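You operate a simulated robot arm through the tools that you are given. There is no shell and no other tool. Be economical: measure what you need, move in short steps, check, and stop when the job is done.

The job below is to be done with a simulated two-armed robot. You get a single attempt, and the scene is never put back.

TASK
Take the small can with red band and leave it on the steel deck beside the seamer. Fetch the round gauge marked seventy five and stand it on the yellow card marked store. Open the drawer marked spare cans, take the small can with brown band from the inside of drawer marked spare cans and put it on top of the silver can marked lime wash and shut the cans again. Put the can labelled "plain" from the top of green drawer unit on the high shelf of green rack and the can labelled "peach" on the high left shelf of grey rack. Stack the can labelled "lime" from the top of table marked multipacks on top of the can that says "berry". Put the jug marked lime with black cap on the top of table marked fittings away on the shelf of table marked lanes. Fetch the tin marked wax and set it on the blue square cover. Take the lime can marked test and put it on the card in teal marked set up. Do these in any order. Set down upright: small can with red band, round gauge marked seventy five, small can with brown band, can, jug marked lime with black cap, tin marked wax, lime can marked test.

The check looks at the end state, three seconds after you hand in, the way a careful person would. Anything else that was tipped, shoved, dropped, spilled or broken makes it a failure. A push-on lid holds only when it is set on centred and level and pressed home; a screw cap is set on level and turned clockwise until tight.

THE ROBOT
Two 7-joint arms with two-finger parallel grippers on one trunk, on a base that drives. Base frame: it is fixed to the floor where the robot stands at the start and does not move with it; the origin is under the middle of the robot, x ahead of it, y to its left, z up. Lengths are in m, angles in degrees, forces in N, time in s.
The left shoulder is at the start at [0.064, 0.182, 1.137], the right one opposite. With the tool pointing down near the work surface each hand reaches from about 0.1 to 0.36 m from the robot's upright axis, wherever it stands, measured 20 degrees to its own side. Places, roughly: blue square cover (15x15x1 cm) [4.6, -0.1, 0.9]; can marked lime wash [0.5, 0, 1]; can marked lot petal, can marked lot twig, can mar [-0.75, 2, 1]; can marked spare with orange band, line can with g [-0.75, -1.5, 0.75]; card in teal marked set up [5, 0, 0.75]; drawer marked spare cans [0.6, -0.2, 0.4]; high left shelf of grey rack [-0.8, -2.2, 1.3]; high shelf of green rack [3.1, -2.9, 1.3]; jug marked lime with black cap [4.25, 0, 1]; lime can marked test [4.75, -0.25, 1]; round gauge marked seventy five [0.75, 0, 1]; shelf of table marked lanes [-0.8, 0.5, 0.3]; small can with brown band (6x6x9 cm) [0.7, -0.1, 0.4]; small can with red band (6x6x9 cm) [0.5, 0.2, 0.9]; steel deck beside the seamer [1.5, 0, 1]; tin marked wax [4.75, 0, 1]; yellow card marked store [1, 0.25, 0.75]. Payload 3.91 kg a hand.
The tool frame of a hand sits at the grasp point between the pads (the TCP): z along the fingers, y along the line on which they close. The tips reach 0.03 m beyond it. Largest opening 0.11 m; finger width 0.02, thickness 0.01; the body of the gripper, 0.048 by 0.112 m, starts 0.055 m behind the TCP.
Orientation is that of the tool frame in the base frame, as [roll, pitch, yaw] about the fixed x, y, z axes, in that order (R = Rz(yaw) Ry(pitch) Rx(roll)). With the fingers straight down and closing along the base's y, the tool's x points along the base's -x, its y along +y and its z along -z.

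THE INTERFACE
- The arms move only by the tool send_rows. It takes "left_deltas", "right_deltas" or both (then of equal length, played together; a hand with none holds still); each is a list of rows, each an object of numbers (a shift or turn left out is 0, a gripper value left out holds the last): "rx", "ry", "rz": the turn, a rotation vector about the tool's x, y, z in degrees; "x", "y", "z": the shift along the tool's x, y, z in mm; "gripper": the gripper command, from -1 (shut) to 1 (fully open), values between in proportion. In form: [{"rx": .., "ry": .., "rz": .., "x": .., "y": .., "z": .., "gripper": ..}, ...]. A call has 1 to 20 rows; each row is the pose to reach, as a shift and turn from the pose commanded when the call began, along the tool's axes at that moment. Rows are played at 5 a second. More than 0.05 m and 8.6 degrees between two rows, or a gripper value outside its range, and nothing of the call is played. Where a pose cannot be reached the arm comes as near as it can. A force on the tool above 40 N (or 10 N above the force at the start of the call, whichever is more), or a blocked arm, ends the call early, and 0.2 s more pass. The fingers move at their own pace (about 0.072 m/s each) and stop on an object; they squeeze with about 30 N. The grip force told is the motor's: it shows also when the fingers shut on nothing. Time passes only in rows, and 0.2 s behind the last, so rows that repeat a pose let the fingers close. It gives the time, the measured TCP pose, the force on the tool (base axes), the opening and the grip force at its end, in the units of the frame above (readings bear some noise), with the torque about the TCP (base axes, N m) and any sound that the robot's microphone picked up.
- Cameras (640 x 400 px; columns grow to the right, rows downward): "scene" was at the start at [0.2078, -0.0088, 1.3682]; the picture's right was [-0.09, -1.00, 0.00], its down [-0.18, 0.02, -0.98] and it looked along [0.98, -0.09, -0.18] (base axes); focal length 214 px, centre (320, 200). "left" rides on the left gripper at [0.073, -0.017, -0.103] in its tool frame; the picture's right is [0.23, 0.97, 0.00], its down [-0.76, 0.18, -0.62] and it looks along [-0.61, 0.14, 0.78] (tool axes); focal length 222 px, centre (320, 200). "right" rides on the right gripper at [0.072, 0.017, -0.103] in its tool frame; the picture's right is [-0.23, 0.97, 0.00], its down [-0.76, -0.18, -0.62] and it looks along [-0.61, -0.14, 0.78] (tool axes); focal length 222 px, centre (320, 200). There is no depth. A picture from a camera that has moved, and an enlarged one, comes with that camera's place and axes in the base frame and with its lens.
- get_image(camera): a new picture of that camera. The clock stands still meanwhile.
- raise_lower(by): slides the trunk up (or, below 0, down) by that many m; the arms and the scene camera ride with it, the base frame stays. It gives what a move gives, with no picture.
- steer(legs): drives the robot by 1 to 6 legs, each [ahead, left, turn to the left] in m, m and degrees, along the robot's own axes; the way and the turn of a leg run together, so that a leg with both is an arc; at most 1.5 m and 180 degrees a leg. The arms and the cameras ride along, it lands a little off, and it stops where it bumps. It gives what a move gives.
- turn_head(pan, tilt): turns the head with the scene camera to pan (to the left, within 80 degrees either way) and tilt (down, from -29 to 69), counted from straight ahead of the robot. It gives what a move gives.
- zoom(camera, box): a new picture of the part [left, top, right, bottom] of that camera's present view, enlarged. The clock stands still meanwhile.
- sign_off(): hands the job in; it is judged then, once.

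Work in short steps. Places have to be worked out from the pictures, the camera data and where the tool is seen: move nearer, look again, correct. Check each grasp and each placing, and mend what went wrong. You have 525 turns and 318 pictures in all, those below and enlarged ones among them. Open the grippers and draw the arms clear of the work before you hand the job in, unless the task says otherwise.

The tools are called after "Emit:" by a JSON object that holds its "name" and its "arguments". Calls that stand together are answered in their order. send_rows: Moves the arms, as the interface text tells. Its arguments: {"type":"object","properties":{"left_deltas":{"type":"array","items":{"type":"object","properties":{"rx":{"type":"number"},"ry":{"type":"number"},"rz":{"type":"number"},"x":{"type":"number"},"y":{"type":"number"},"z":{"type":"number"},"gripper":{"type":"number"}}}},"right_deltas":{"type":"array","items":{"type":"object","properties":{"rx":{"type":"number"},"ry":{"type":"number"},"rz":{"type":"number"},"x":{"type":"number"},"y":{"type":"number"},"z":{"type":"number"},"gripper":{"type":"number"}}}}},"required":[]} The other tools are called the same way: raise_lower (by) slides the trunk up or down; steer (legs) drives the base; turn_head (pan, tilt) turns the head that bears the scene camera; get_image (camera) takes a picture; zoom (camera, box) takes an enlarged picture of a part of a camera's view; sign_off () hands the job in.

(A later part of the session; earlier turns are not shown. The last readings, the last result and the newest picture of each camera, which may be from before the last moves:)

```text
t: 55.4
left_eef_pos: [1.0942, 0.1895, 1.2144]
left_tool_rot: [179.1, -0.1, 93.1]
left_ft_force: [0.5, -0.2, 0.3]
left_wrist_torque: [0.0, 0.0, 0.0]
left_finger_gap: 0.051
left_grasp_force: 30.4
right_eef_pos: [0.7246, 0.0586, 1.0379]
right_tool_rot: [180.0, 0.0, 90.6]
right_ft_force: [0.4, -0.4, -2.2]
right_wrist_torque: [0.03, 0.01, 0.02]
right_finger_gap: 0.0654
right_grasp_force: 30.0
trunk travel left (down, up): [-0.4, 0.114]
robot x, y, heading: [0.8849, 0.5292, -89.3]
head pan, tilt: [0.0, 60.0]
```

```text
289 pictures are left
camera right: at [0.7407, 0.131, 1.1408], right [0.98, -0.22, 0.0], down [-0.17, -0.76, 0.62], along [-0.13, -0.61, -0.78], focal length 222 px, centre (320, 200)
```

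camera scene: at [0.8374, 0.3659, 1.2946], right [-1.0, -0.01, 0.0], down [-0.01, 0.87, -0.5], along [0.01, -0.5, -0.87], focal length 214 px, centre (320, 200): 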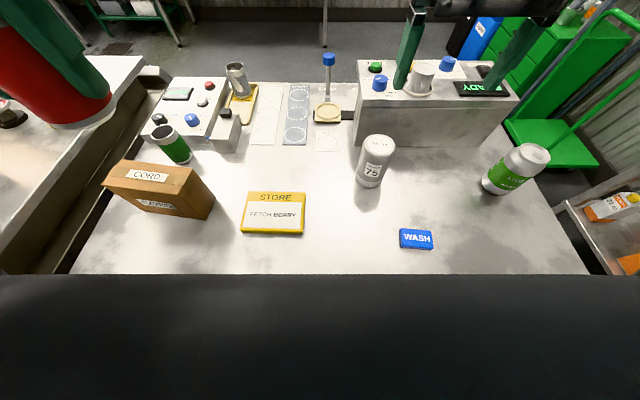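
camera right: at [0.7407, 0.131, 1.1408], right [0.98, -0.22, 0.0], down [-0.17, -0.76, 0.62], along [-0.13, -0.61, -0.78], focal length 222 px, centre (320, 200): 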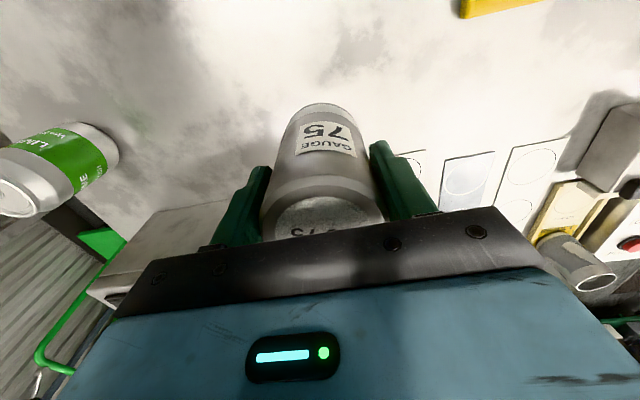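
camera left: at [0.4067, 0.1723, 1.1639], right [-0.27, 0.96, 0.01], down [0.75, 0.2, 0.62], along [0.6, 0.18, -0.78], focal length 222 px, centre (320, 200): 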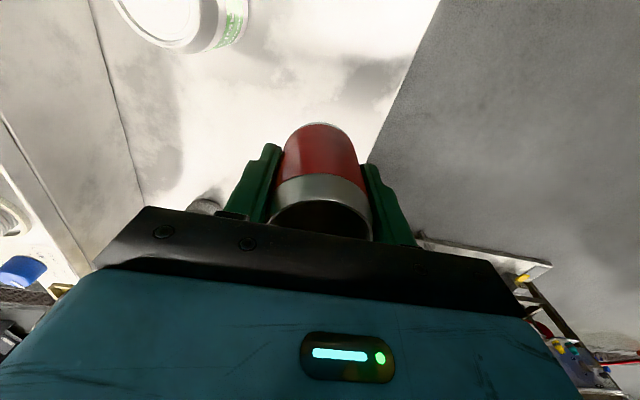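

The gauge is held (gap 0.065). Before crossing toward the card, I'll look at the left arm's clearance to the cabinet and the card.

Emit:
{"name": "turn_head", "arguments": {"pan": 75, "tilt": 25}}

Emit:
{"name": "get_image", "arguments": {"camera": "scene"}}

Emit:
{"name": "get_image", "arguments": {"camera": "left"}}

```text
t: 56.9
left_eef_pos: [1.0946, 0.1885, 1.2145]
left_tool_rot: [179.2, 0.0, 93.0]
left_ft_force: [0.2, -0.4, -0.7]
left_wrist_torque: [0.0, 0.0, -0.02]
left_finger_gap: 0.0509
left_grasp_force: 30.1
right_eef_pos: [0.7235, 0.0577, 1.0375]
right_tool_rot: [-180.0, 0.0, 90.7]
right_ft_force: [0.3, 0.1, -3.2]
right_wrist_torque: [0.03, 0.01, -0.01]
right_finger_gap: 0.0651
right_grasp_force: 30.1
trunk travel left (down, up): [-0.4, 0.114]
robot x, y, heading: [0.8788, 0.5286, -89.6]
head pan, tilt: [75.0, 25.0]
```

```text
288 pictures are left
camera scene: at [0.9734, 0.3905, 1.3446], right [-0.25, -0.97, 0.0], down [-0.41, 0.11, -0.91], along [0.88, -0.23, -0.42], focal length 214 px, centre (320, 200)
```

scene: 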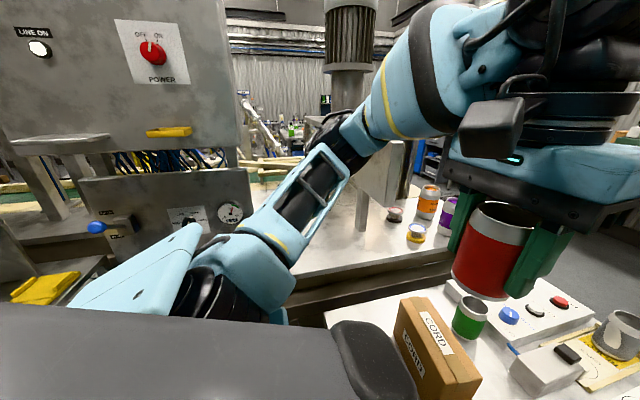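

```text
287 pictures are left
camera left: at [1.073, 0.2607, 1.317], right [0.96, 0.28, 0.01], down [0.21, -0.75, 0.63], along [0.18, -0.6, -0.78], focal length 222 px, centre (320, 200)
```

left: 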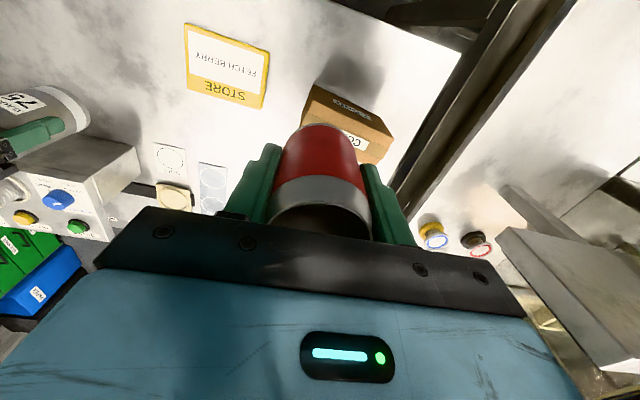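

I'll raise the left hand 10 cm and shift it slightly outward and ahead to make room, then bring the gauge over the card at (0.935, 0.155) still high.

Emit:
{"name": "send_rows", "arguments": {"left_deltas": [{"z": -30, "y": 10, "x": -20}, {"z": -60, "y": 20, "x": -40}, {"z": -90, "y": 30, "x": -55}]}}

Emit:
{"name": "send_rows", "arguments": {"right_deltas": [{"x": 20, "y": 40}, {"x": 40, "y": 80}, {"x": 60, "y": 120}, {"x": 80, "y": 160}, {"x": 92, "y": 190}, {"x": 97, "y": 211}]}}

Emit:
{"name": "turn_head", "arguments": {"pan": 0, "tilt": 60}}

Emit:
{"name": "get_image", "arguments": {"camera": "scene"}}

Emit:
{"name": "get_image", "arguments": {"camera": "right"}}

```text
t: 57.7
left_eef_pos: [1.1244, 0.1383, 1.305]
left_tool_rot: [179.3, 0.1, 93.1]
left_ft_force: [-0.5, 0.0, -0.4]
left_wrist_torque: [0.0, -0.01, -0.03]
left_finger_gap: 0.0509
left_grasp_force: 29.7
right_eef_pos: [0.7235, 0.0581, 1.0379]
right_tool_rot: [-180.0, 0.0, 90.7]
right_ft_force: [0.5, 0.9, -3.5]
right_wrist_torque: [-0.01, 0.0, 0.01]
right_finger_gap: 0.0654
right_grasp_force: 30.0
trunk travel left (down, up): [-0.4, 0.114]
robot x, y, heading: [0.8798, 0.5293, -89.2]
head pan, tilt: [75.0, 25.0]
```

```text
t: 59.1
left_eef_pos: [1.124, 0.1381, 1.303]
left_tool_rot: [179.4, 0.1, 93.1]
left_ft_force: [0.1, 0.0, 0.9]
left_wrist_torque: [-0.03, 0.05, 0.03]
left_finger_gap: 0.051
left_grasp_force: 29.7
right_eef_pos: [0.784, 0.1506, 1.017]
right_tool_rot: [180.0, 0.1, 90.5]
right_ft_force: [0.6, -0.3, -2.7]
right_wrist_torque: [0.01, -0.01, 0.05]
right_finger_gap: 0.0653
right_grasp_force: 30.2
right hand out of reach, approached as far as the arm can: row 2, 3, 4, 5, 6
trunk travel left (down, up): [-0.4, 0.114]
robot x, y, heading: [0.8832, 0.5293, -89.1]
head pan, tilt: [75.0, 25.0]
```

```text
t: 60.5
left_eef_pos: [1.1248, 0.1374, 1.3032]
left_tool_rot: [179.4, 0.0, 93.1]
left_ft_force: [-0.7, -0.1, -0.3]
left_wrist_torque: [-0.02, 0.01, 0.0]
left_finger_gap: 0.0509
left_grasp_force: 29.7
right_eef_pos: [0.7832, 0.1519, 1.0158]
right_tool_rot: [-179.9, 0.0, 90.6]
right_ft_force: [-0.4, -0.4, -2.2]
right_wrist_torque: [0.02, 0.01, 0.03]
right_finger_gap: 0.0654
right_grasp_force: 29.8
trunk travel left (down, up): [-0.4, 0.114]
robot x, y, heading: [0.8815, 0.5267, -89.5]
head pan, tilt: [0.0, 60.0]
```

```text
286 pictures are left
camera scene: at [0.885, 0.3468, 1.2946], right [-1.0, -0.01, 0.0], down [-0.01, 0.87, -0.5], along [0.01, -0.5, -0.87], focal length 214 px, centre (320, 200)
```

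scene: 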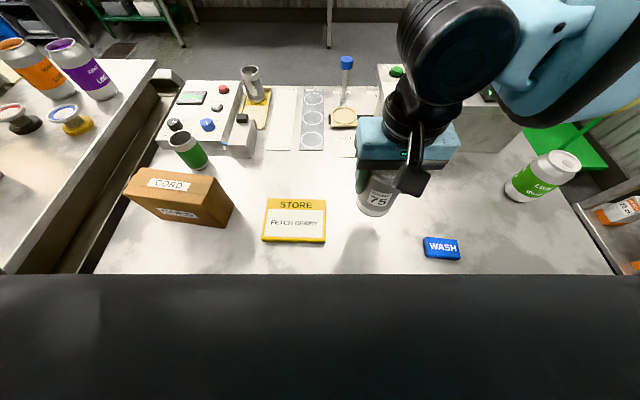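

```text
285 pictures are left
camera right: at [0.8008, 0.2239, 1.1204], right [0.98, -0.22, 0.0], down [-0.17, -0.76, 0.62], along [-0.13, -0.61, -0.78], focal length 222 px, centre (320, 200)
```

right: 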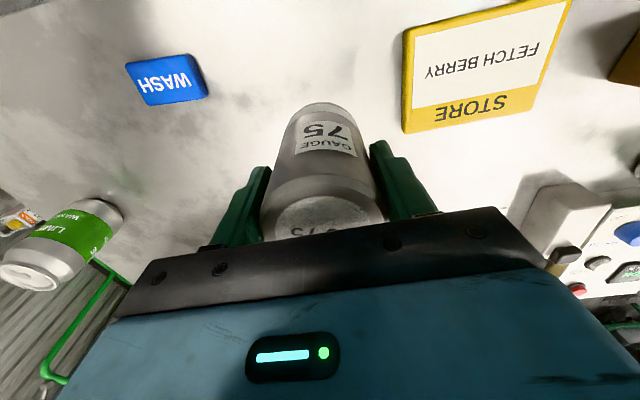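

The right hand can't come that close to my centre line. Triangulating the cabinet puts it at x≥1.55, so I'll raise the gauge, back off 0.1 m and turn left 24° to put the card on the right hand's side.

Emit:
{"name": "send_rows", "arguments": {"right_deltas": [{"z": -30}, {"z": -50}]}}

Emit:
{"name": "steer", "arguments": {"legs": [[-0.1, 0, 0], [0, 0, 24]]}}

Emit:
{"name": "get_image", "arguments": {"camera": "scene"}}

```text
t: 61.1
left_eef_pos: [1.1236, 0.1384, 1.3048]
left_tool_rot: [179.4, 0.2, 93.0]
left_ft_force: [-0.3, -0.2, 0.4]
left_wrist_torque: [0.01, 0.04, -0.04]
left_finger_gap: 0.0505
left_grasp_force: 30.4
right_eef_pos: [0.7821, 0.15, 1.0692]
right_tool_rot: [179.7, 0.1, 90.4]
right_ft_force: [0.4, 0.0, -2.7]
right_wrist_torque: [0.05, 0.05, 0.01]
right_finger_gap: 0.0654
right_grasp_force: 30.3
trunk travel left (down, up): [-0.4, 0.114]
robot x, y, heading: [0.8818, 0.5294, -89.1]
head pan, tilt: [0.0, 60.0]
```

```text
t: 63.5
left_eef_pos: [1.259, 0.3689, 1.3029]
left_tool_rot: [179.4, 0.1, 116.9]
left_ft_force: [0.8, -1.1, -0.7]
left_wrist_torque: [0.03, 0.02, -0.05]
left_finger_gap: 0.0506
left_grasp_force: 30.1
right_eef_pos: [0.9422, 0.2415, 1.0693]
right_tool_rot: [179.8, 0.1, 114.1]
right_ft_force: [-0.8, 0.2, -3.0]
right_wrist_torque: [0.0, -0.02, 0.03]
right_finger_gap: 0.0654
right_grasp_force: 30.0
trunk travel left (down, up): [-0.4, 0.114]
robot x, y, heading: [0.879, 0.6239, -65.6]
head pan, tilt: [0.0, 60.0]
```

```text
284 pictures are left
camera scene: at [0.9567, 0.463, 1.2946], right [-0.91, -0.41, 0.0], down [-0.36, 0.79, -0.5], along [0.21, -0.46, -0.87], focal length 214 px, centre (320, 200)
```

scene: 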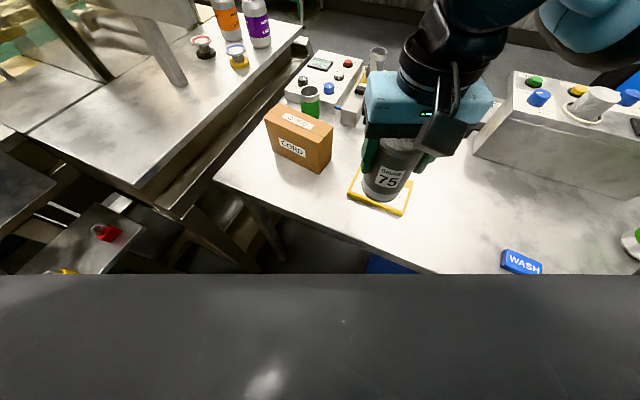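

Now shift the hand by (0, −0.083) m to sit above the card and check with the wrist camera.

Emit:
{"name": "send_rows", "arguments": {"right_deltas": [{"x": -30, "y": -14}, {"x": -60, "y": -28}, {"x": -76, "y": -34}, {"x": -76, "y": -34, "z": 40}]}}

Emit:
{"name": "get_image", "arguments": {"camera": "right"}}

Emit:
{"name": "get_image", "arguments": {"camera": "scene"}}

```text
t: 64.5
left_eef_pos: [1.2613, 0.3672, 1.3029]
left_tool_rot: [179.4, 0.0, 116.8]
left_ft_force: [-0.1, -1.0, -1.0]
left_wrist_torque: [0.01, 0.02, 0.0]
left_finger_gap: 0.0509
left_grasp_force: 29.9
right_eef_pos: [0.9397, 0.1574, 1.0284]
right_tool_rot: [179.8, 0.0, 114.3]
right_ft_force: [-0.2, -0.7, -3.1]
right_wrist_torque: [-0.01, 0.02, -0.02]
right_finger_gap: 0.0653
right_grasp_force: 30.3
trunk travel left (down, up): [-0.4, 0.114]
robot x, y, heading: [0.8802, 0.6302, -65.7]
head pan, tilt: [0.0, 60.0]
```

```text
283 pictures are left
camera right: at [0.9259, 0.2298, 1.1317], right [0.98, 0.19, 0.0], down [0.15, -0.77, 0.62], along [0.12, -0.61, -0.78], focal length 222 px, centre (320, 200)
```

right: 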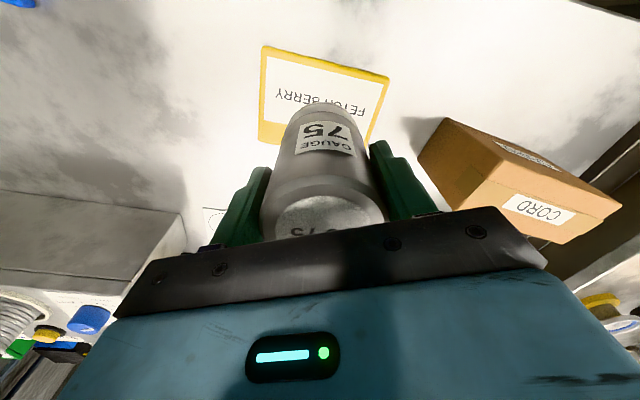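

```text
282 pictures are left
camera scene: at [0.9567, 0.4622, 1.2944], right [-0.91, -0.41, 0.0], down [-0.36, 0.79, -0.5], along [0.21, -0.45, -0.87], focal length 214 px, centre (320, 200)
```

scene: 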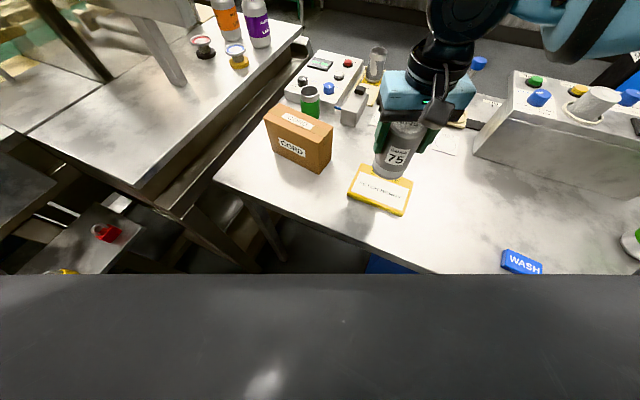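

The card's corners give a centre of (0.938, 0.154) and the hand is at (0.940, 0.157). I'll lower until contact shows.

Emit:
{"name": "send_rows", "arguments": {"right_deltas": [{"z": 30}, {"z": 50}, {"z": 60}]}}

Emit:
{"name": "send_rows", "arguments": {"right_deltas": [{"z": 3}, {"z": 6}, {"z": 9}, {"z": 12}]}}

```text
t: 65.3
left_eef_pos: [1.26, 0.3683, 1.3032]
left_tool_rot: [179.5, 0.1, 116.9]
left_ft_force: [0.3, 0.4, -0.6]
left_wrist_torque: [0.01, 0.04, 0.03]
left_finger_gap: 0.0508
left_grasp_force: 30.2
right_eef_pos: [0.9425, 0.1564, 0.9706]
right_tool_rot: [179.8, 0.1, 114.1]
right_ft_force: [-0.1, 0.2, -3.0]
right_wrist_torque: [0.04, 0.01, 0.03]
right_finger_gap: 0.0653
right_grasp_force: 30.1
trunk travel left (down, up): [-0.4, 0.114]
robot x, y, heading: [0.8814, 0.6231, -65.5]
head pan, tilt: [0.0, 60.0]
```

```text
t: 66.3
left_eef_pos: [1.2601, 0.3702, 1.305]
left_tool_rot: [179.4, 0.2, 117.0]
left_ft_force: [0.4, -1.1, -0.5]
left_wrist_torque: [0.0, -0.01, 0.03]
left_finger_gap: 0.0509
left_grasp_force: 30.4
right_eef_pos: [0.9436, 0.1588, 0.9606]
right_tool_rot: [179.7, 0.4, 114.3]
right_ft_force: [-6.4, -4.5, 11.7]
right_wrist_torque: [-0.56, 1.21, -0.15]
right_finger_gap: 0.0654
right_grasp_force: 29.6
trunk travel left (down, up): [-0.4, 0.114]
robot x, y, heading: [0.8804, 0.6311, -65.6]
head pan, tilt: [0.0, 60.0]
```

Contact shows (≈12 N), so the gauge rests on the card. Release and rise.

Emit:
{"name": "send_rows", "arguments": {"right_deltas": [{"z": -2, "gripper": 0.6}, {"z": -2, "gripper": 0.6}, {"z": -2, "gripper": 0.6}, {"z": -2, "gripper": 0.6}]}}

Emit:
{"name": "send_rows", "arguments": {"right_deltas": [{"z": -30}, {"z": -70}, {"z": -110}, {"z": -150}]}}

Emit:
{"name": "get_image", "arguments": {"camera": "right"}}

Emit:
{"name": "zoom", "arguments": {"camera": "scene", "box": [240, 60, 520, 235]}}

```text
t: 67.3
left_eef_pos: [1.2595, 0.3695, 1.3046]
left_tool_rot: [179.4, 0.2, 116.9]
left_ft_force: [-0.3, -0.9, -0.1]
left_wrist_torque: [0.02, -0.02, 0.02]
left_finger_gap: 0.0508
left_grasp_force: 30.2
right_eef_pos: [0.9427, 0.1578, 0.9587]
right_tool_rot: [179.8, 0.1, 114.2]
right_ft_force: [-0.4, -0.7, -0.1]
right_wrist_torque: [-0.01, 0.0, -0.02]
right_finger_gap: 0.0878
right_grasp_force: 0.2
trunk travel left (down, up): [-0.4, 0.114]
robot x, y, heading: [0.8844, 0.6294, -65.5]
head pan, tilt: [0.0, 60.0]
```

```text
t: 68.3
left_eef_pos: [1.2607, 0.3686, 1.3048]
left_tool_rot: [179.4, 0.1, 117.0]
left_ft_force: [0.5, 0.0, -0.8]
left_wrist_torque: [-0.02, -0.03, 0.0]
left_finger_gap: 0.051
left_grasp_force: 30.5
right_eef_pos: [0.9415, 0.1582, 1.1098]
right_tool_rot: [179.9, 0.0, 114.4]
right_ft_force: [0.8, 0.2, 0.8]
right_wrist_torque: [0.0, 0.01, 0.01]
right_finger_gap: 0.0881
right_grasp_force: 0.1
trunk travel left (down, up): [-0.4, 0.114]
robot x, y, heading: [0.8784, 0.6303, -65.5]
head pan, tilt: [0.0, 60.0]
```

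```text
281 pictures are left
camera right: at [0.9271, 0.2316, 1.2143], right [0.98, 0.19, 0.0], down [0.15, -0.77, 0.62], along [0.12, -0.61, -0.78], focal length 222 px, centre (320, 200)
```

right: 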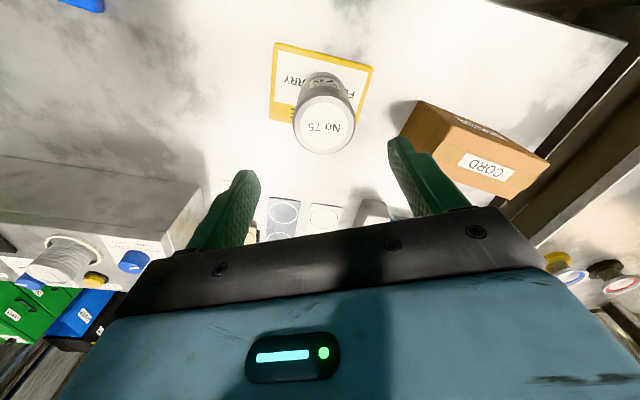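

```text
2.29 times, centred on (380, 148) of scene
camera zoom: at [0.9567, 0.4634, 1.2946], right [-0.91, -0.41, 0.0], down [-0.36, 0.79, -0.5], along [0.21, -0.46, -0.87], focal length 490 px, centre (183, 320)
```

zoom: 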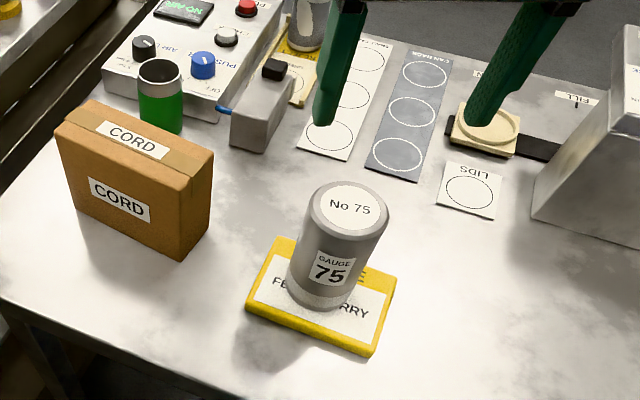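

The gauge stands on the STORE card. Now I'll tuck the right hand and drive around the near end to the right side of the steel deck (deck top ≈0.94, front edge x≈1.38) to set down the red can.

Emit:
{"name": "send_rows", "arguments": {"right_deltas": [{"z": -30, "x": 20, "gripper": 1}, {"z": -60, "x": 55, "y": -20, "gripper": 1}, {"z": -80, "x": 95, "y": -40, "gripper": 1}, {"z": -80, "x": 120, "y": -70, "gripper": 1}]}}

Emit:
{"name": "steer", "arguments": {"legs": [[-0.3, 0, 0], [0, 0, 65.5], [-0.95, 0, 0], [0, -1.5, 0], [0, -0.35, 0]]}}

Emit:
{"name": "turn_head", "arguments": {"pan": 0, "tilt": 25}}

Emit:
{"name": "get_image", "arguments": {"camera": "scene"}}

```text
refused: row 2 steps farther than a row can; nothing moved
```

```text
t: 77.7
left_eef_pos: [0.233, 1.1476, 1.3009]
left_tool_rot: [179.4, -0.4, -179.7]
left_ft_force: [0.1, 1.8, 0.5]
left_wrist_torque: [-0.01, 0.0, 0.0]
left_finger_gap: 0.051
left_grasp_force: 30.0
right_eef_pos: [0.2765, 0.7675, 1.1069]
right_tool_rot: [179.9, -0.4, 177.7]
right_ft_force: [-0.9, -0.7, 0.0]
right_wrist_torque: [0.01, -0.01, 0.01]
right_finger_gap: 0.0879
right_grasp_force: 0.1
trunk travel left (down, up): [-0.4, 0.114]
robot x, y, heading: [-0.1813, 0.9268, -2.0]
head pan, tilt: [0.0, 60.0]
stopped in leg 3: the robot was blocked; the commanded pose is now the measured one
```

```text
t: 78.7
left_eef_pos: [0.234, 1.1474, 1.2986]
left_tool_rot: [179.4, -0.6, -179.5]
left_ft_force: [0.5, -0.6, -0.1]
left_wrist_torque: [-0.01, -0.03, 0.01]
left_finger_gap: 0.0509
left_grasp_force: 30.3
right_eef_pos: [0.2765, 0.7681, 1.1042]
right_tool_rot: [179.9, -0.6, 177.6]
right_ft_force: [-0.5, 0.1, -0.3]
right_wrist_torque: [-0.05, 0.01, 0.03]
right_finger_gap: 0.0883
right_grasp_force: 0.1
trunk travel left (down, up): [-0.4, 0.114]
robot x, y, heading: [-0.1813, 0.9231, -2.2]
head pan, tilt: [0.0, 25.0]
```

```text
279 pictures are left
camera scene: at [0.0389, 0.9156, 1.3421], right [-0.04, -1.0, 0.0], down [-0.43, 0.02, -0.9], along [0.9, -0.03, -0.43], focal length 214 px, centre (320, 200)
```

scene: 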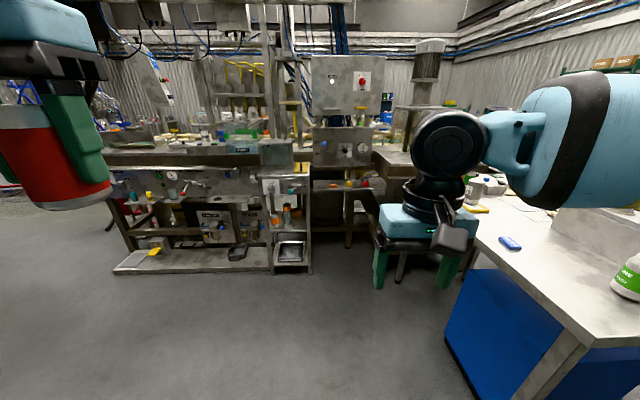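

The drive was blocked at x≈−0.18, touching something behind (likely the lanes table). I'll ease forward 0.12 m and strafe right only to y≈0.45, watching.

Emit:
{"name": "steer", "arguments": {"legs": [[0.15, 0, 2]]}}

Emit:
{"name": "turn_head", "arguments": {"pan": 80, "tilt": 35}}

Emit:
{"name": "get_image", "arguments": {"camera": "scene"}}

```text
t: 80.1
left_eef_pos: [0.3632, 1.1594, 1.3039]
left_tool_rot: [179.5, 0.1, -177.6]
left_ft_force: [-0.6, -0.5, 0.0]
left_wrist_torque: [0.0, 0.01, -0.02]
left_finger_gap: 0.0509
left_grasp_force: 30.0
right_eef_pos: [0.4211, 0.7809, 1.11]
right_tool_rot: [179.9, 0.0, 179.8]
right_ft_force: [0.0, 0.9, 0.0]
right_wrist_torque: [0.0, 0.01, 0.02]
right_finger_gap: 0.0879
right_grasp_force: 0.0
trunk travel left (down, up): [-0.4, 0.114]
robot x, y, heading: [-0.0321, 0.9204, 0.0]
head pan, tilt: [0.0, 25.0]
```

```text
t: 81.6
left_eef_pos: [0.3632, 1.1587, 1.3035]
left_tool_rot: [179.5, 0.1, -177.5]
left_ft_force: [-0.1, 0.1, 0.0]
left_wrist_torque: [0.0, 0.02, 0.02]
left_finger_gap: 0.0509
left_grasp_force: 29.9
right_eef_pos: [0.4215, 0.7811, 1.11]
right_tool_rot: [179.9, -0.1, 179.6]
right_ft_force: [0.1, -1.0, -0.2]
right_wrist_torque: [-0.02, -0.01, 0.01]
right_finger_gap: 0.088
right_grasp_force: 0.1
trunk travel left (down, up): [-0.4, 0.114]
robot x, y, heading: [-0.0301, 0.9221, -0.2]
head pan, tilt: [80.0, 35.0]
```

```text
278 pictures are left
camera scene: at [0.0993, 1.0076, 1.3289], right [0.98, -0.18, 0.0], down [-0.1, -0.56, -0.82], along [0.14, 0.81, -0.57], focal length 214 px, centre (320, 200)
```

scene: 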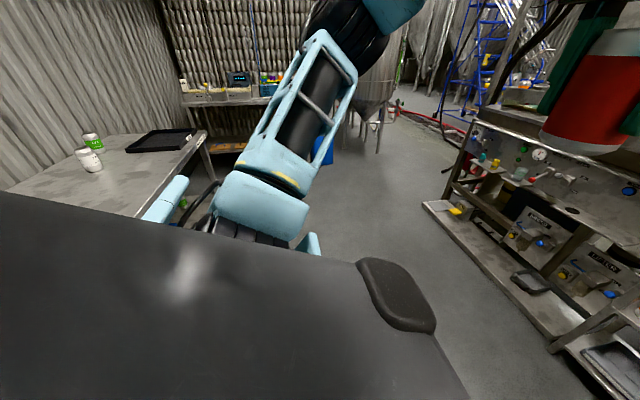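

The tables behind start at x≈−0.5 and things on them look undisturbed. I'll tuck the right hand with smaller steps and drive round to the right aisle.

Emit:
{"name": "send_rows", "arguments": {"right_deltas": [{"z": -25, "x": 15, "gripper": 1}, {"z": -50, "x": 40, "y": -15, "gripper": 1}, {"z": -75, "x": 70, "y": -30, "gripper": 1}, {"z": -80, "x": 100, "y": -50, "gripper": 1}, {"z": -80, "x": 120, "y": -70, "gripper": 1}]}}

Emit:
{"name": "turn_head", "arguments": {"pan": 20, "tilt": 30}}

Emit:
{"name": "steer", "arguments": {"legs": [[0, -1.5, 0], [0, -0.4, 0], [1.4, 0, 0]]}}

Emit:
{"name": "get_image", "arguments": {"camera": "scene"}}

```text
t: 82.8
left_eef_pos: [0.3622, 1.1575, 1.3042]
left_tool_rot: [179.4, -0.1, -177.6]
left_ft_force: [0.1, -0.2, -0.2]
left_wrist_torque: [0.02, 0.02, 0.0]
left_finger_gap: 0.0506
left_grasp_force: 29.7
right_eef_pos: [0.299, 0.7101, 1.1903]
right_tool_rot: [179.7, 0.0, 179.7]
right_ft_force: [0.3, -0.9, -0.5]
right_wrist_torque: [0.01, -0.01, -0.01]
right_finger_gap: 0.1101
right_grasp_force: 0.0
trunk travel left (down, up): [-0.4, 0.114]
robot x, y, heading: [-0.0292, 0.9227, -0.1]
head pan, tilt: [80.0, 35.0]
```

```text
t: 84.1
left_eef_pos: [0.3637, 1.1589, 1.3049]
left_tool_rot: [179.4, 0.0, -177.6]
left_ft_force: [-0.3, 0.1, -0.4]
left_wrist_torque: [0.05, 0.03, 0.02]
left_finger_gap: 0.0507
left_grasp_force: 30.3
right_eef_pos: [0.3011, 0.7094, 1.1895]
right_tool_rot: [179.9, 0.0, 179.6]
right_ft_force: [0.6, 0.5, 0.2]
right_wrist_torque: [0.03, -0.03, 0.02]
right_finger_gap: 0.1099
right_grasp_force: 0.1
trunk travel left (down, up): [-0.4, 0.114]
robot x, y, heading: [-0.0309, 0.9188, -0.2]
head pan, tilt: [20.0, 30.0]
```

```text
t: 107.2
left_eef_pos: [1.7863, -0.6434, 1.303]
left_tool_rot: [179.4, 0.0, -176.2]
left_ft_force: [-0.3, -0.5, -0.6]
left_wrist_torque: [0.02, -0.02, 0.01]
left_finger_gap: 0.051
left_grasp_force: 29.7
right_eef_pos: [1.7367, -1.0909, 1.1912]
right_tool_rot: [179.8, 0.0, -179.1]
right_ft_force: [-0.1, -0.7, -0.3]
right_wrist_torque: [-0.02, 0.04, -0.01]
right_finger_gap: 0.1101
right_grasp_force: 0.1
trunk travel left (down, up): [-0.4, 0.114]
robot x, y, heading: [1.3991, -0.8859, 1.5]
head pan, tilt: [20.0, 30.0]
```

```text
277 pictures are left
camera scene: at [1.5988, -0.8535, 1.3367], right [0.36, -0.93, 0.0], down [-0.47, -0.18, -0.87], along [0.81, 0.31, -0.5], focal length 214 px, centre (320, 200)
```

scene: 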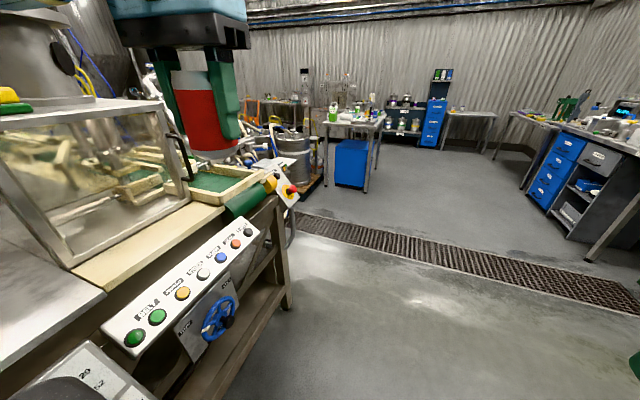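

I'm beside the seamer; a sloped button panel protrudes along the deck's right edge. I'll turn left 90° and look.

Emit:
{"name": "steer", "arguments": {"legs": [[0, 0, 88.5]]}}

Emit:
{"name": "turn_head", "arguments": {"pan": 0, "tilt": 45}}

Emit:
{"name": "get_image", "arguments": {"camera": "scene"}}

```text
t: 111.4
left_eef_pos: [1.1573, -0.4974, 1.3026]
left_tool_rot: [179.4, 0.0, -86.9]
left_ft_force: [0.0, 0.2, -0.2]
left_wrist_torque: [-0.01, 0.01, 0.01]
left_finger_gap: 0.0511
left_grasp_force: 30.3
right_eef_pos: [1.6075, -0.5541, 1.1909]
right_tool_rot: [179.9, 0.0, -89.7]
right_ft_force: [-0.3, -0.4, -0.6]
right_wrist_torque: [0.02, 0.01, 0.0]
right_finger_gap: 0.1098
right_grasp_force: 0.1
trunk travel left (down, up): [-0.4, 0.114]
robot x, y, heading: [1.3985, -0.8889, 90.6]
head pan, tilt: [20.0, 30.0]
```

```text
t: 112.3
left_eef_pos: [1.1582, -0.4968, 1.304]
left_tool_rot: [179.4, 0.0, -86.9]
left_ft_force: [0.7, 0.4, -0.9]
left_wrist_torque: [-0.01, 0.0, 0.02]
left_finger_gap: 0.0508
left_grasp_force: 29.9
right_eef_pos: [1.6066, -0.5537, 1.1903]
right_tool_rot: [179.9, 0.0, -89.7]
right_ft_force: [0.0, 0.7, -0.6]
right_wrist_torque: [-0.01, 0.03, -0.01]
right_finger_gap: 0.11
right_grasp_force: 0.1
trunk travel left (down, up): [-0.4, 0.114]
robot x, y, heading: [1.3931, -0.8901, 90.8]
head pan, tilt: [0.0, 45.0]
```

```text
276 pictures are left
camera scene: at [1.3983, -0.6933, 1.3141], right [1.0, 0.01, 0.0], down [0.01, -0.71, -0.71], along [-0.01, 0.71, -0.71], focal length 214 px, centre (320, 200)
```

scene: 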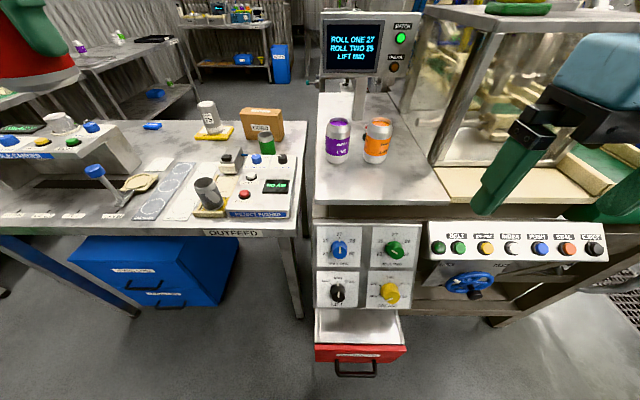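

The blue "spare cans" drawers face this (right) side, good to know. An open red drawer and a handwheel protrude below the deck, so I need to know my own body's shape; I'll swing the right hand's yaw round to look back at my base.

Emit:
{"name": "send_rows", "arguments": {"right_deltas": [{"rz": -8}, {"rz": -16}, {"rz": -24}, {"rz": -32}, {"rz": -40}, {"rz": -48}, {"rz": -56}, {"rz": -64}, {"rz": -72}, {"rz": -80}, {"rz": -88}, {"rz": -96}, {"rz": -104}, {"rz": -112}, {"rz": -120}, {"rz": -128}, {"rz": -136}, {"rz": -144}, {"rz": -152}, {"rz": -160}]}}

Emit:
{"name": "get_image", "arguments": {"camera": "right"}}

```text
t: 116.5
left_eef_pos: [1.158, -0.4955, 1.303]
left_tool_rot: [179.4, 0.0, -86.9]
left_ft_force: [-1.1, -0.9, -0.8]
left_wrist_torque: [0.0, -0.01, 0.0]
left_finger_gap: 0.0509
left_grasp_force: 29.8
right_eef_pos: [1.6081, -0.5521, 1.1902]
right_tool_rot: [-179.8, -0.1, 70.4]
right_ft_force: [0.7, -0.6, 0.8]
right_wrist_torque: [0.03, -0.01, 0.0]
right_finger_gap: 0.1098
right_grasp_force: 0.1
trunk travel left (down, up): [-0.4, 0.114]
robot x, y, heading: [1.3979, -0.89, 90.8]
head pan, tilt: [0.0, 45.0]
```

```text
275 pictures are left
camera right: at [1.6492, -0.4906, 1.294], right [0.84, -0.54, 0.0], down [-0.42, -0.66, 0.62], along [-0.34, -0.52, -0.78], focal length 222 px, centre (320, 200)
```

right: 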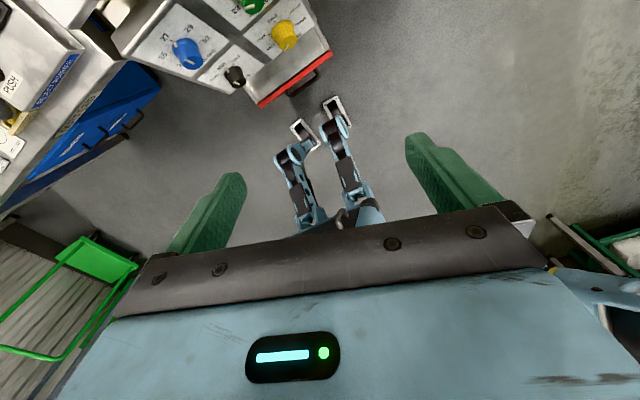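

I can see a narrow base structure under me. I'll enlarge that part.

Emit:
{"name": "zoom", "arguments": {"camera": "right", "box": [230, 60, 430, 240]}}

```text
2.22 times, centred on (330, 150) of right
camera zoom: at [1.6492, -0.4906, 1.294], right [0.84, -0.54, 0.0], down [-0.42, -0.66, 0.62], along [-0.34, -0.52, -0.78], focal length 494 px, centre (298, 311)
```

zoom: 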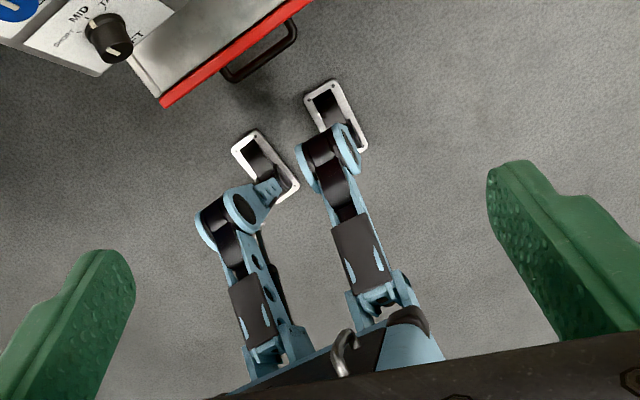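

So my base is two slim legs — plenty of room. I'll turn the right hand back, pull it in, then drive to about (1.72, −0.74).

Emit:
{"name": "send_rows", "arguments": {"right_deltas": [{"rz": 8}, {"rz": 16}, {"rz": 24}, {"rz": 32}, {"rz": 40}, {"rz": 48}, {"rz": 56}, {"rz": 64}, {"rz": 72}, {"rz": 80}, {"rz": 88}, {"rz": 96}, {"rz": 104}, {"rz": 112}, {"rz": 120}, {"rz": 128}, {"rz": 136}, {"rz": 144}, {"rz": 152}, {"rz": 160}]}}

Emit:
{"name": "send_rows", "arguments": {"right_deltas": [{"x": 30, "z": -10}, {"x": 60, "y": -20, "z": -20}, {"x": 90, "y": -40, "z": -30}]}}

Emit:
{"name": "steer", "arguments": {"legs": [[0, -0.32, -0.6], [0.13, 0, 0]]}}

Emit:
{"name": "turn_head", "arguments": {"pan": 0, "tilt": 60}}

Emit:
{"name": "get_image", "arguments": {"camera": "scene"}}

```text
t: 120.7
left_eef_pos: [1.1567, -0.4969, 1.3033]
left_tool_rot: [179.4, -0.1, -86.9]
left_ft_force: [0.6, 0.2, 0.7]
left_wrist_torque: [-0.01, 0.05, 0.02]
left_finger_gap: 0.0509
left_grasp_force: 30.3
right_eef_pos: [1.6078, -0.5538, 1.1914]
right_tool_rot: [180.0, 0.1, -89.8]
right_ft_force: [-0.4, -0.7, 0.7]
right_wrist_torque: [0.01, 0.02, 0.03]
right_finger_gap: 0.1099
right_grasp_force: 0.0
trunk travel left (down, up): [-0.4, 0.114]
robot x, y, heading: [1.3973, -0.8907, 90.6]
head pan, tilt: [0.0, 45.0]
```

```text
t: 121.5
left_eef_pos: [1.1588, -0.4966, 1.3053]
left_tool_rot: [179.4, 0.1, -86.9]
left_ft_force: [0.1, 0.7, -0.4]
left_wrist_torque: [0.01, 0.03, 0.0]
left_finger_gap: 0.0509
left_grasp_force: 30.6
right_eef_pos: [1.6493, -0.6432, 1.2187]
right_tool_rot: [179.7, 0.2, -89.8]
right_ft_force: [-0.1, -0.2, -0.2]
right_wrist_torque: [0.03, -0.01, -0.03]
right_finger_gap: 0.1102
right_grasp_force: 0.1
trunk travel left (down, up): [-0.4, 0.114]
robot x, y, heading: [1.3971, -0.8875, 90.8]
head pan, tilt: [0.0, 45.0]
```

```text
t: 125.8
left_eef_pos: [1.4926, -0.3637, 1.303]
left_tool_rot: [179.4, 0.0, -87.5]
left_ft_force: [-0.1, 0.3, 0.5]
left_wrist_torque: [0.0, 0.01, 0.01]
left_finger_gap: 0.0511
left_grasp_force: 30.1
right_eef_pos: [1.9815, -0.5133, 1.219]
right_tool_rot: [179.9, 0.1, -90.2]
right_ft_force: [0.4, 0.4, 0.2]
right_wrist_torque: [0.01, -0.01, -0.02]
right_finger_gap: 0.11
right_grasp_force: 0.1
trunk travel left (down, up): [-0.4, 0.114]
robot x, y, heading: [1.725, -0.7523, 90.3]
head pan, tilt: [0.0, 45.0]
```

```text
t: 126.6
left_eef_pos: [1.4922, -0.3635, 1.3037]
left_tool_rot: [179.4, 0.0, -87.5]
left_ft_force: [0.5, 0.2, 0.0]
left_wrist_torque: [0.04, 0.02, -0.03]
left_finger_gap: 0.0511
left_grasp_force: 29.8
right_eef_pos: [1.982, -0.5134, 1.2196]
right_tool_rot: [179.9, 0.1, -90.3]
right_ft_force: [-0.5, -0.3, -0.3]
right_wrist_torque: [-0.03, -0.04, 0.02]
right_finger_gap: 0.1099
right_grasp_force: 0.0
trunk travel left (down, up): [-0.4, 0.114]
robot x, y, heading: [1.7311, -0.7567, 90.0]
head pan, tilt: [0.0, 60.0]
```

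```text
273 pictures are left
camera scene: at [1.7306, -0.5772, 1.2947], right [1.0, 0.0, 0.0], down [0.0, -0.87, -0.5], along [0.0, 0.5, -0.87], focal length 214 px, centre (320, 200)
```

scene: 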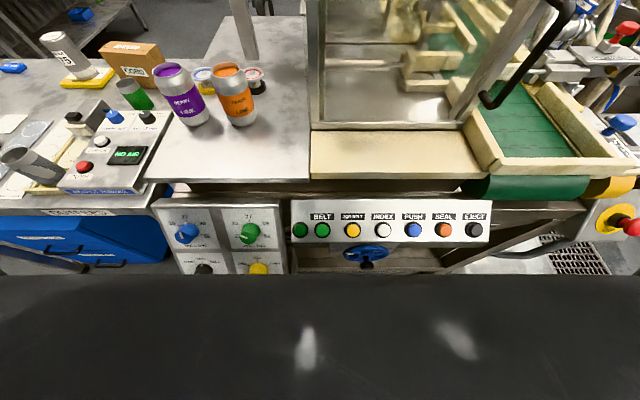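

Deck spans x 1.38–1.71 with its edge at y≈−0.32; purple and orange cans stand at (1.44, −0.16), (1.54, −0.16). I'll go 4 cm nearer and bring the red can above (1.60, −0.25).

Emit:
{"name": "steer", "arguments": {"legs": [[0.045, 0, 0]]}}

Emit:
{"name": "send_rows", "arguments": {"left_deltas": [{"z": 40}, {"z": 80, "y": -20}, {"z": 120, "y": -40, "x": -10}, {"z": 150, "y": -70, "x": -30}, {"z": 180, "y": -105, "x": -60}]}}

Emit:
{"name": "get_image", "arguments": {"camera": "left"}}

Emit:
{"name": "get_image", "arguments": {"camera": "scene"}}

```text
t: 127.5
left_eef_pos: [1.4919, -0.3199, 1.3034]
left_tool_rot: [179.4, 0.1, -87.6]
left_ft_force: [-0.1, -0.7, 0.4]
left_wrist_torque: [0.0, -0.04, 0.0]
left_finger_gap: 0.051
left_grasp_force: 30.6
right_eef_pos: [1.9821, -0.4693, 1.2194]
right_tool_rot: [179.8, 0.1, -90.2]
right_ft_force: [0.1, -0.1, -0.4]
right_wrist_torque: [-0.02, -0.04, 0.01]
right_finger_gap: 0.11
right_grasp_force: 0.1
trunk travel left (down, up): [-0.4, 0.114]
robot x, y, heading: [1.7316, -0.7112, 89.9]
head pan, tilt: [0.0, 60.0]
```

```text
refused: row 5 steps farther than a row can; nothing moved
```

```text
272 pictures are left
camera left: at [1.5141, -0.3914, 1.4062], right [-0.96, -0.27, 0.01], down [-0.2, 0.75, 0.63], along [-0.18, 0.6, -0.78], focal length 222 px, centre (320, 200)
```

left: 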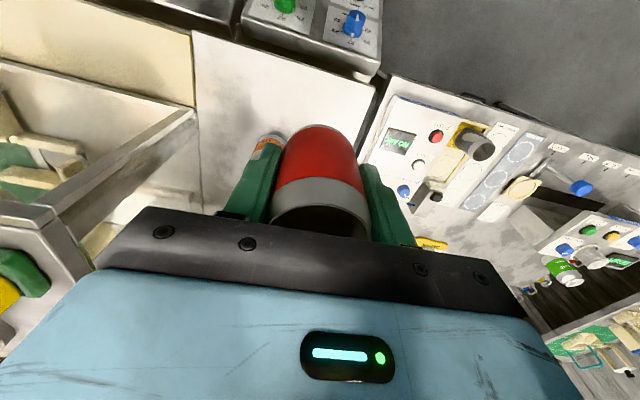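

```text
271 pictures are left
camera scene: at [1.7308, -0.5332, 1.2947], right [1.0, 0.0, 0.0], down [0.0, -0.87, -0.5], along [0.0, 0.5, -0.87], focal length 214 px, centre (320, 200)
```

scene: 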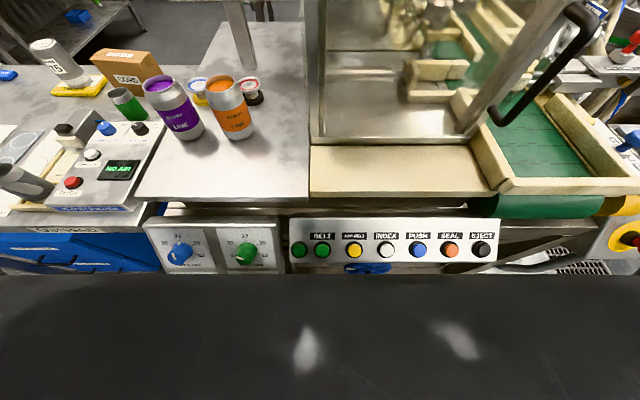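

Move in smaller steps to above (1.60, −0.25) at z≈1.08.

Emit:
{"name": "send_rows", "arguments": {"left_deltas": [{"y": -25, "z": 10}, {"y": -50, "z": 30, "x": -10}, {"y": -75, "z": 55, "x": -25}, {"y": -100, "z": 85, "x": -40}, {"y": -108, "z": 115, "x": -60}, {"y": -108, "z": 150, "x": -70}, {"y": -108, "z": 190, "x": -70}, {"y": -108, "z": 225, "x": -70}]}}

Emit:
{"name": "get_image", "arguments": {"camera": "scene"}}

Emit:
{"name": "get_image", "arguments": {"camera": "left"}}

```text
t: 128.2
left_eef_pos: [1.5472, -0.2994, 1.264]
left_tool_rot: [-180.0, 0.0, -87.8]
left_ft_force: [-16.3, -2.5, 8.6]
left_wrist_torque: [-0.41, -2.25, -1.58]
left_finger_gap: 0.0507
left_grasp_force: 30.2
right_eef_pos: [1.9822, -0.4685, 1.22]
right_tool_rot: [179.8, 0.1, -90.2]
right_ft_force: [-0.3, -0.4, 0.4]
right_wrist_torque: [-0.05, 0.0, -0.02]
right_finger_gap: 0.1102
right_grasp_force: 0.0
trunk travel left (down, up): [-0.4, 0.114]
robot x, y, heading: [1.7319, -0.7114, 90.1]
head pan, tilt: [0.0, 60.0]
stopped in row 3 (left hand): the force on the tool passed its limit at 43 N (the readings are from after the stop); the commanded pose is now the measured one
```

```text
270 pictures are left
camera scene: at [1.7351, -0.5345, 1.2926], right [1.0, -0.06, 0.0], down [-0.06, -0.88, -0.47], along [0.03, 0.47, -0.88], focal length 214 px, centre (320, 200)
```

scene: 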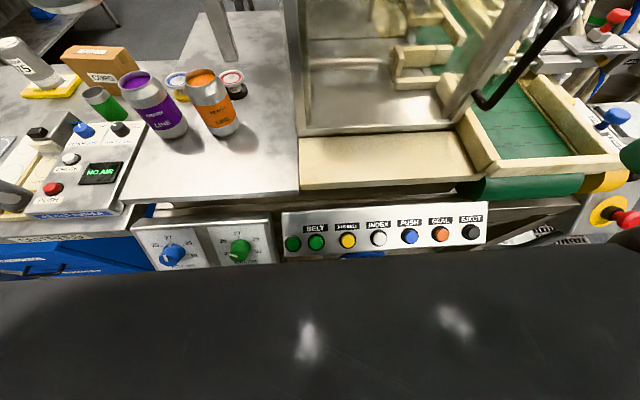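

```text
269 pictures are left
camera left: at [1.5686, -0.3713, 1.3668], right [-0.96, -0.27, 0.0], down [-0.21, 0.75, 0.62], along [-0.17, 0.6, -0.78], focal length 222 px, centre (320, 200)
```

left: 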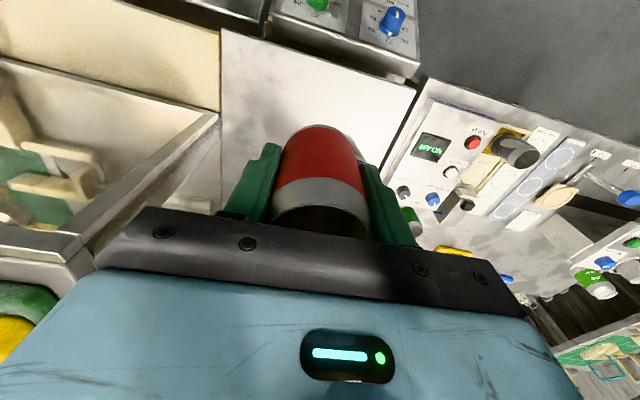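

The left wrist nudged my own head. I'll back it outward, go down first, then inward.

Emit:
{"name": "send_rows", "arguments": {"left_deltas": [{"y": 30}, {"y": 45}, {"y": 45, "z": 45}, {"y": 45, "z": 90}, {"y": 45, "z": 135}, {"y": 45, "z": 170}]}}

Emit:
{"name": "turn_head", "arguments": {"pan": 15, "tilt": 60}}

```text
t: 129.7
left_eef_pos: [1.5018, -0.3069, 1.0956]
left_tool_rot: [179.8, 0.0, -87.5]
left_ft_force: [0.0, 0.3, 0.7]
left_wrist_torque: [0.03, 0.02, 0.02]
left_finger_gap: 0.051
left_grasp_force: 29.8
right_eef_pos: [1.9812, -0.4688, 1.2193]
right_tool_rot: [179.9, 0.1, -90.2]
right_ft_force: [-0.6, 0.7, -0.7]
right_wrist_torque: [0.02, -0.02, 0.03]
right_finger_gap: 0.11
right_grasp_force: 0.0
trunk travel left (down, up): [-0.4, 0.114]
robot x, y, heading: [1.7321, -0.7123, 89.6]
head pan, tilt: [0.0, 60.0]
```

```text
t: 130.4
left_eef_pos: [1.5021, -0.3054, 1.0944]
left_tool_rot: [179.7, 0.0, -87.5]
left_ft_force: [0.7, -0.2, -0.9]
left_wrist_torque: [-0.01, 0.02, 0.02]
left_finger_gap: 0.0509
left_grasp_force: 30.0
right_eef_pos: [1.9819, -0.4707, 1.2199]
right_tool_rot: [179.8, 0.0, -90.2]
right_ft_force: [-0.3, -0.6, 0.8]
right_wrist_torque: [-0.01, 0.01, 0.02]
right_finger_gap: 0.1101
right_grasp_force: 0.1
trunk travel left (down, up): [-0.4, 0.114]
robot x, y, heading: [1.7273, -0.7134, 90.0]
head pan, tilt: [15.0, 60.0]
```

Now inward to (1.595, −0.25).

Emit:
{"name": "send_rows", "arguments": {"left_deltas": [{"y": -30, "x": -15}, {"y": -60, "x": -30}, {"y": -90, "x": -50}, {"y": -95, "x": -55}]}}

Emit:
{"name": "get_image", "arguments": {"camera": "scene"}}

Emit:
{"name": "get_image", "arguments": {"camera": "left"}}

```text
t: 131.4
left_eef_pos: [1.5952, -0.2416, 1.0921]
left_tool_rot: [179.8, 0.0, -87.6]
left_ft_force: [-0.8, 0.5, 0.0]
left_wrist_torque: [0.01, 0.02, 0.0]
left_finger_gap: 0.0509
left_grasp_force: 29.9
right_eef_pos: [1.9814, -0.4703, 1.2196]
right_tool_rot: [179.9, 0.1, -90.2]
right_ft_force: [-1.1, 1.0, 0.3]
right_wrist_torque: [-0.01, -0.03, 0.0]
right_finger_gap: 0.1099
right_grasp_force: 0.1
trunk travel left (down, up): [-0.4, 0.114]
robot x, y, heading: [1.7319, -0.7147, 90.0]
head pan, tilt: [15.0, 60.0]
```

```text
268 pictures are left
camera scene: at [1.7131, -0.5354, 1.2946], right [0.97, 0.26, 0.0], down [0.22, -0.84, -0.5], along [-0.13, 0.48, -0.87], focal length 214 px, centre (320, 200)
```

scene: 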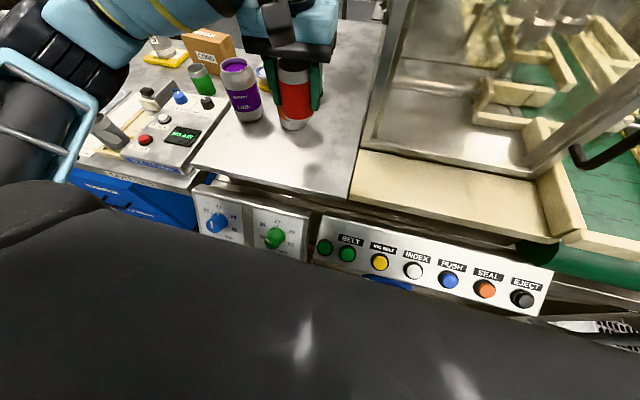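

```text
267 pictures are left
camera left: at [1.6164, -0.3138, 1.1948], right [-0.96, -0.27, 0.0], down [-0.21, 0.75, 0.62], along [-0.17, 0.6, -0.78], focal length 222 px, centre (320, 200)
```

left: 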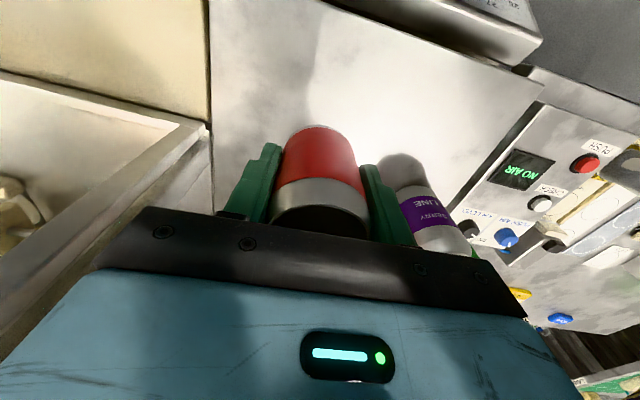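

I'll shift 1.5 cm toward me (y≈−0.257) to stay clear of the orange can, then lower until contact.

Emit:
{"name": "send_rows", "arguments": {"left_deltas": [{"x": 15}, {"x": 15, "z": 40}, {"x": 15, "z": 70}, {"x": 15, "z": 85}]}}

Emit:
{"name": "send_rows", "arguments": {"left_deltas": [{"z": 3}, {"z": 6}, {"z": 9}, {"z": 12}, {"z": 15}]}}

```text
t: 132.4
left_eef_pos: [1.5948, -0.2595, 1.0088]
left_tool_rot: [179.9, 0.0, -87.6]
left_ft_force: [-0.3, -0.7, -0.4]
left_wrist_torque: [-0.01, 0.0, -0.01]
left_finger_gap: 0.0511
left_grasp_force: 29.9
right_eef_pos: [1.9807, -0.4697, 1.2194]
right_tool_rot: [179.8, 0.1, -90.2]
right_ft_force: [-0.2, 0.4, 0.0]
right_wrist_torque: [0.01, 0.0, -0.02]
right_finger_gap: 0.1101
right_grasp_force: 0.0
trunk travel left (down, up): [-0.4, 0.114]
robot x, y, heading: [1.731, -0.7145, 90.0]
head pan, tilt: [15.0, 60.0]
```

```text
t: 133.6
left_eef_pos: [1.5961, -0.259, 0.9934]
left_tool_rot: [179.9, 0.3, -87.6]
left_ft_force: [-5.0, 1.4, 21.3]
left_wrist_torque: [0.13, 0.02, -0.01]
left_finger_gap: 0.0509
left_grasp_force: 29.9
right_eef_pos: [1.9816, -0.4721, 1.221]
right_tool_rot: [180.0, 0.3, -90.2]
right_ft_force: [-0.9, -0.3, -0.7]
right_wrist_torque: [-0.01, 0.01, 0.01]
right_finger_gap: 0.11
right_grasp_force: 0.1
trunk travel left (down, up): [-0.4, 0.114]
robot x, y, heading: [1.7268, -0.7116, 90.2]
head pan, tilt: [15.0, 60.0]
```

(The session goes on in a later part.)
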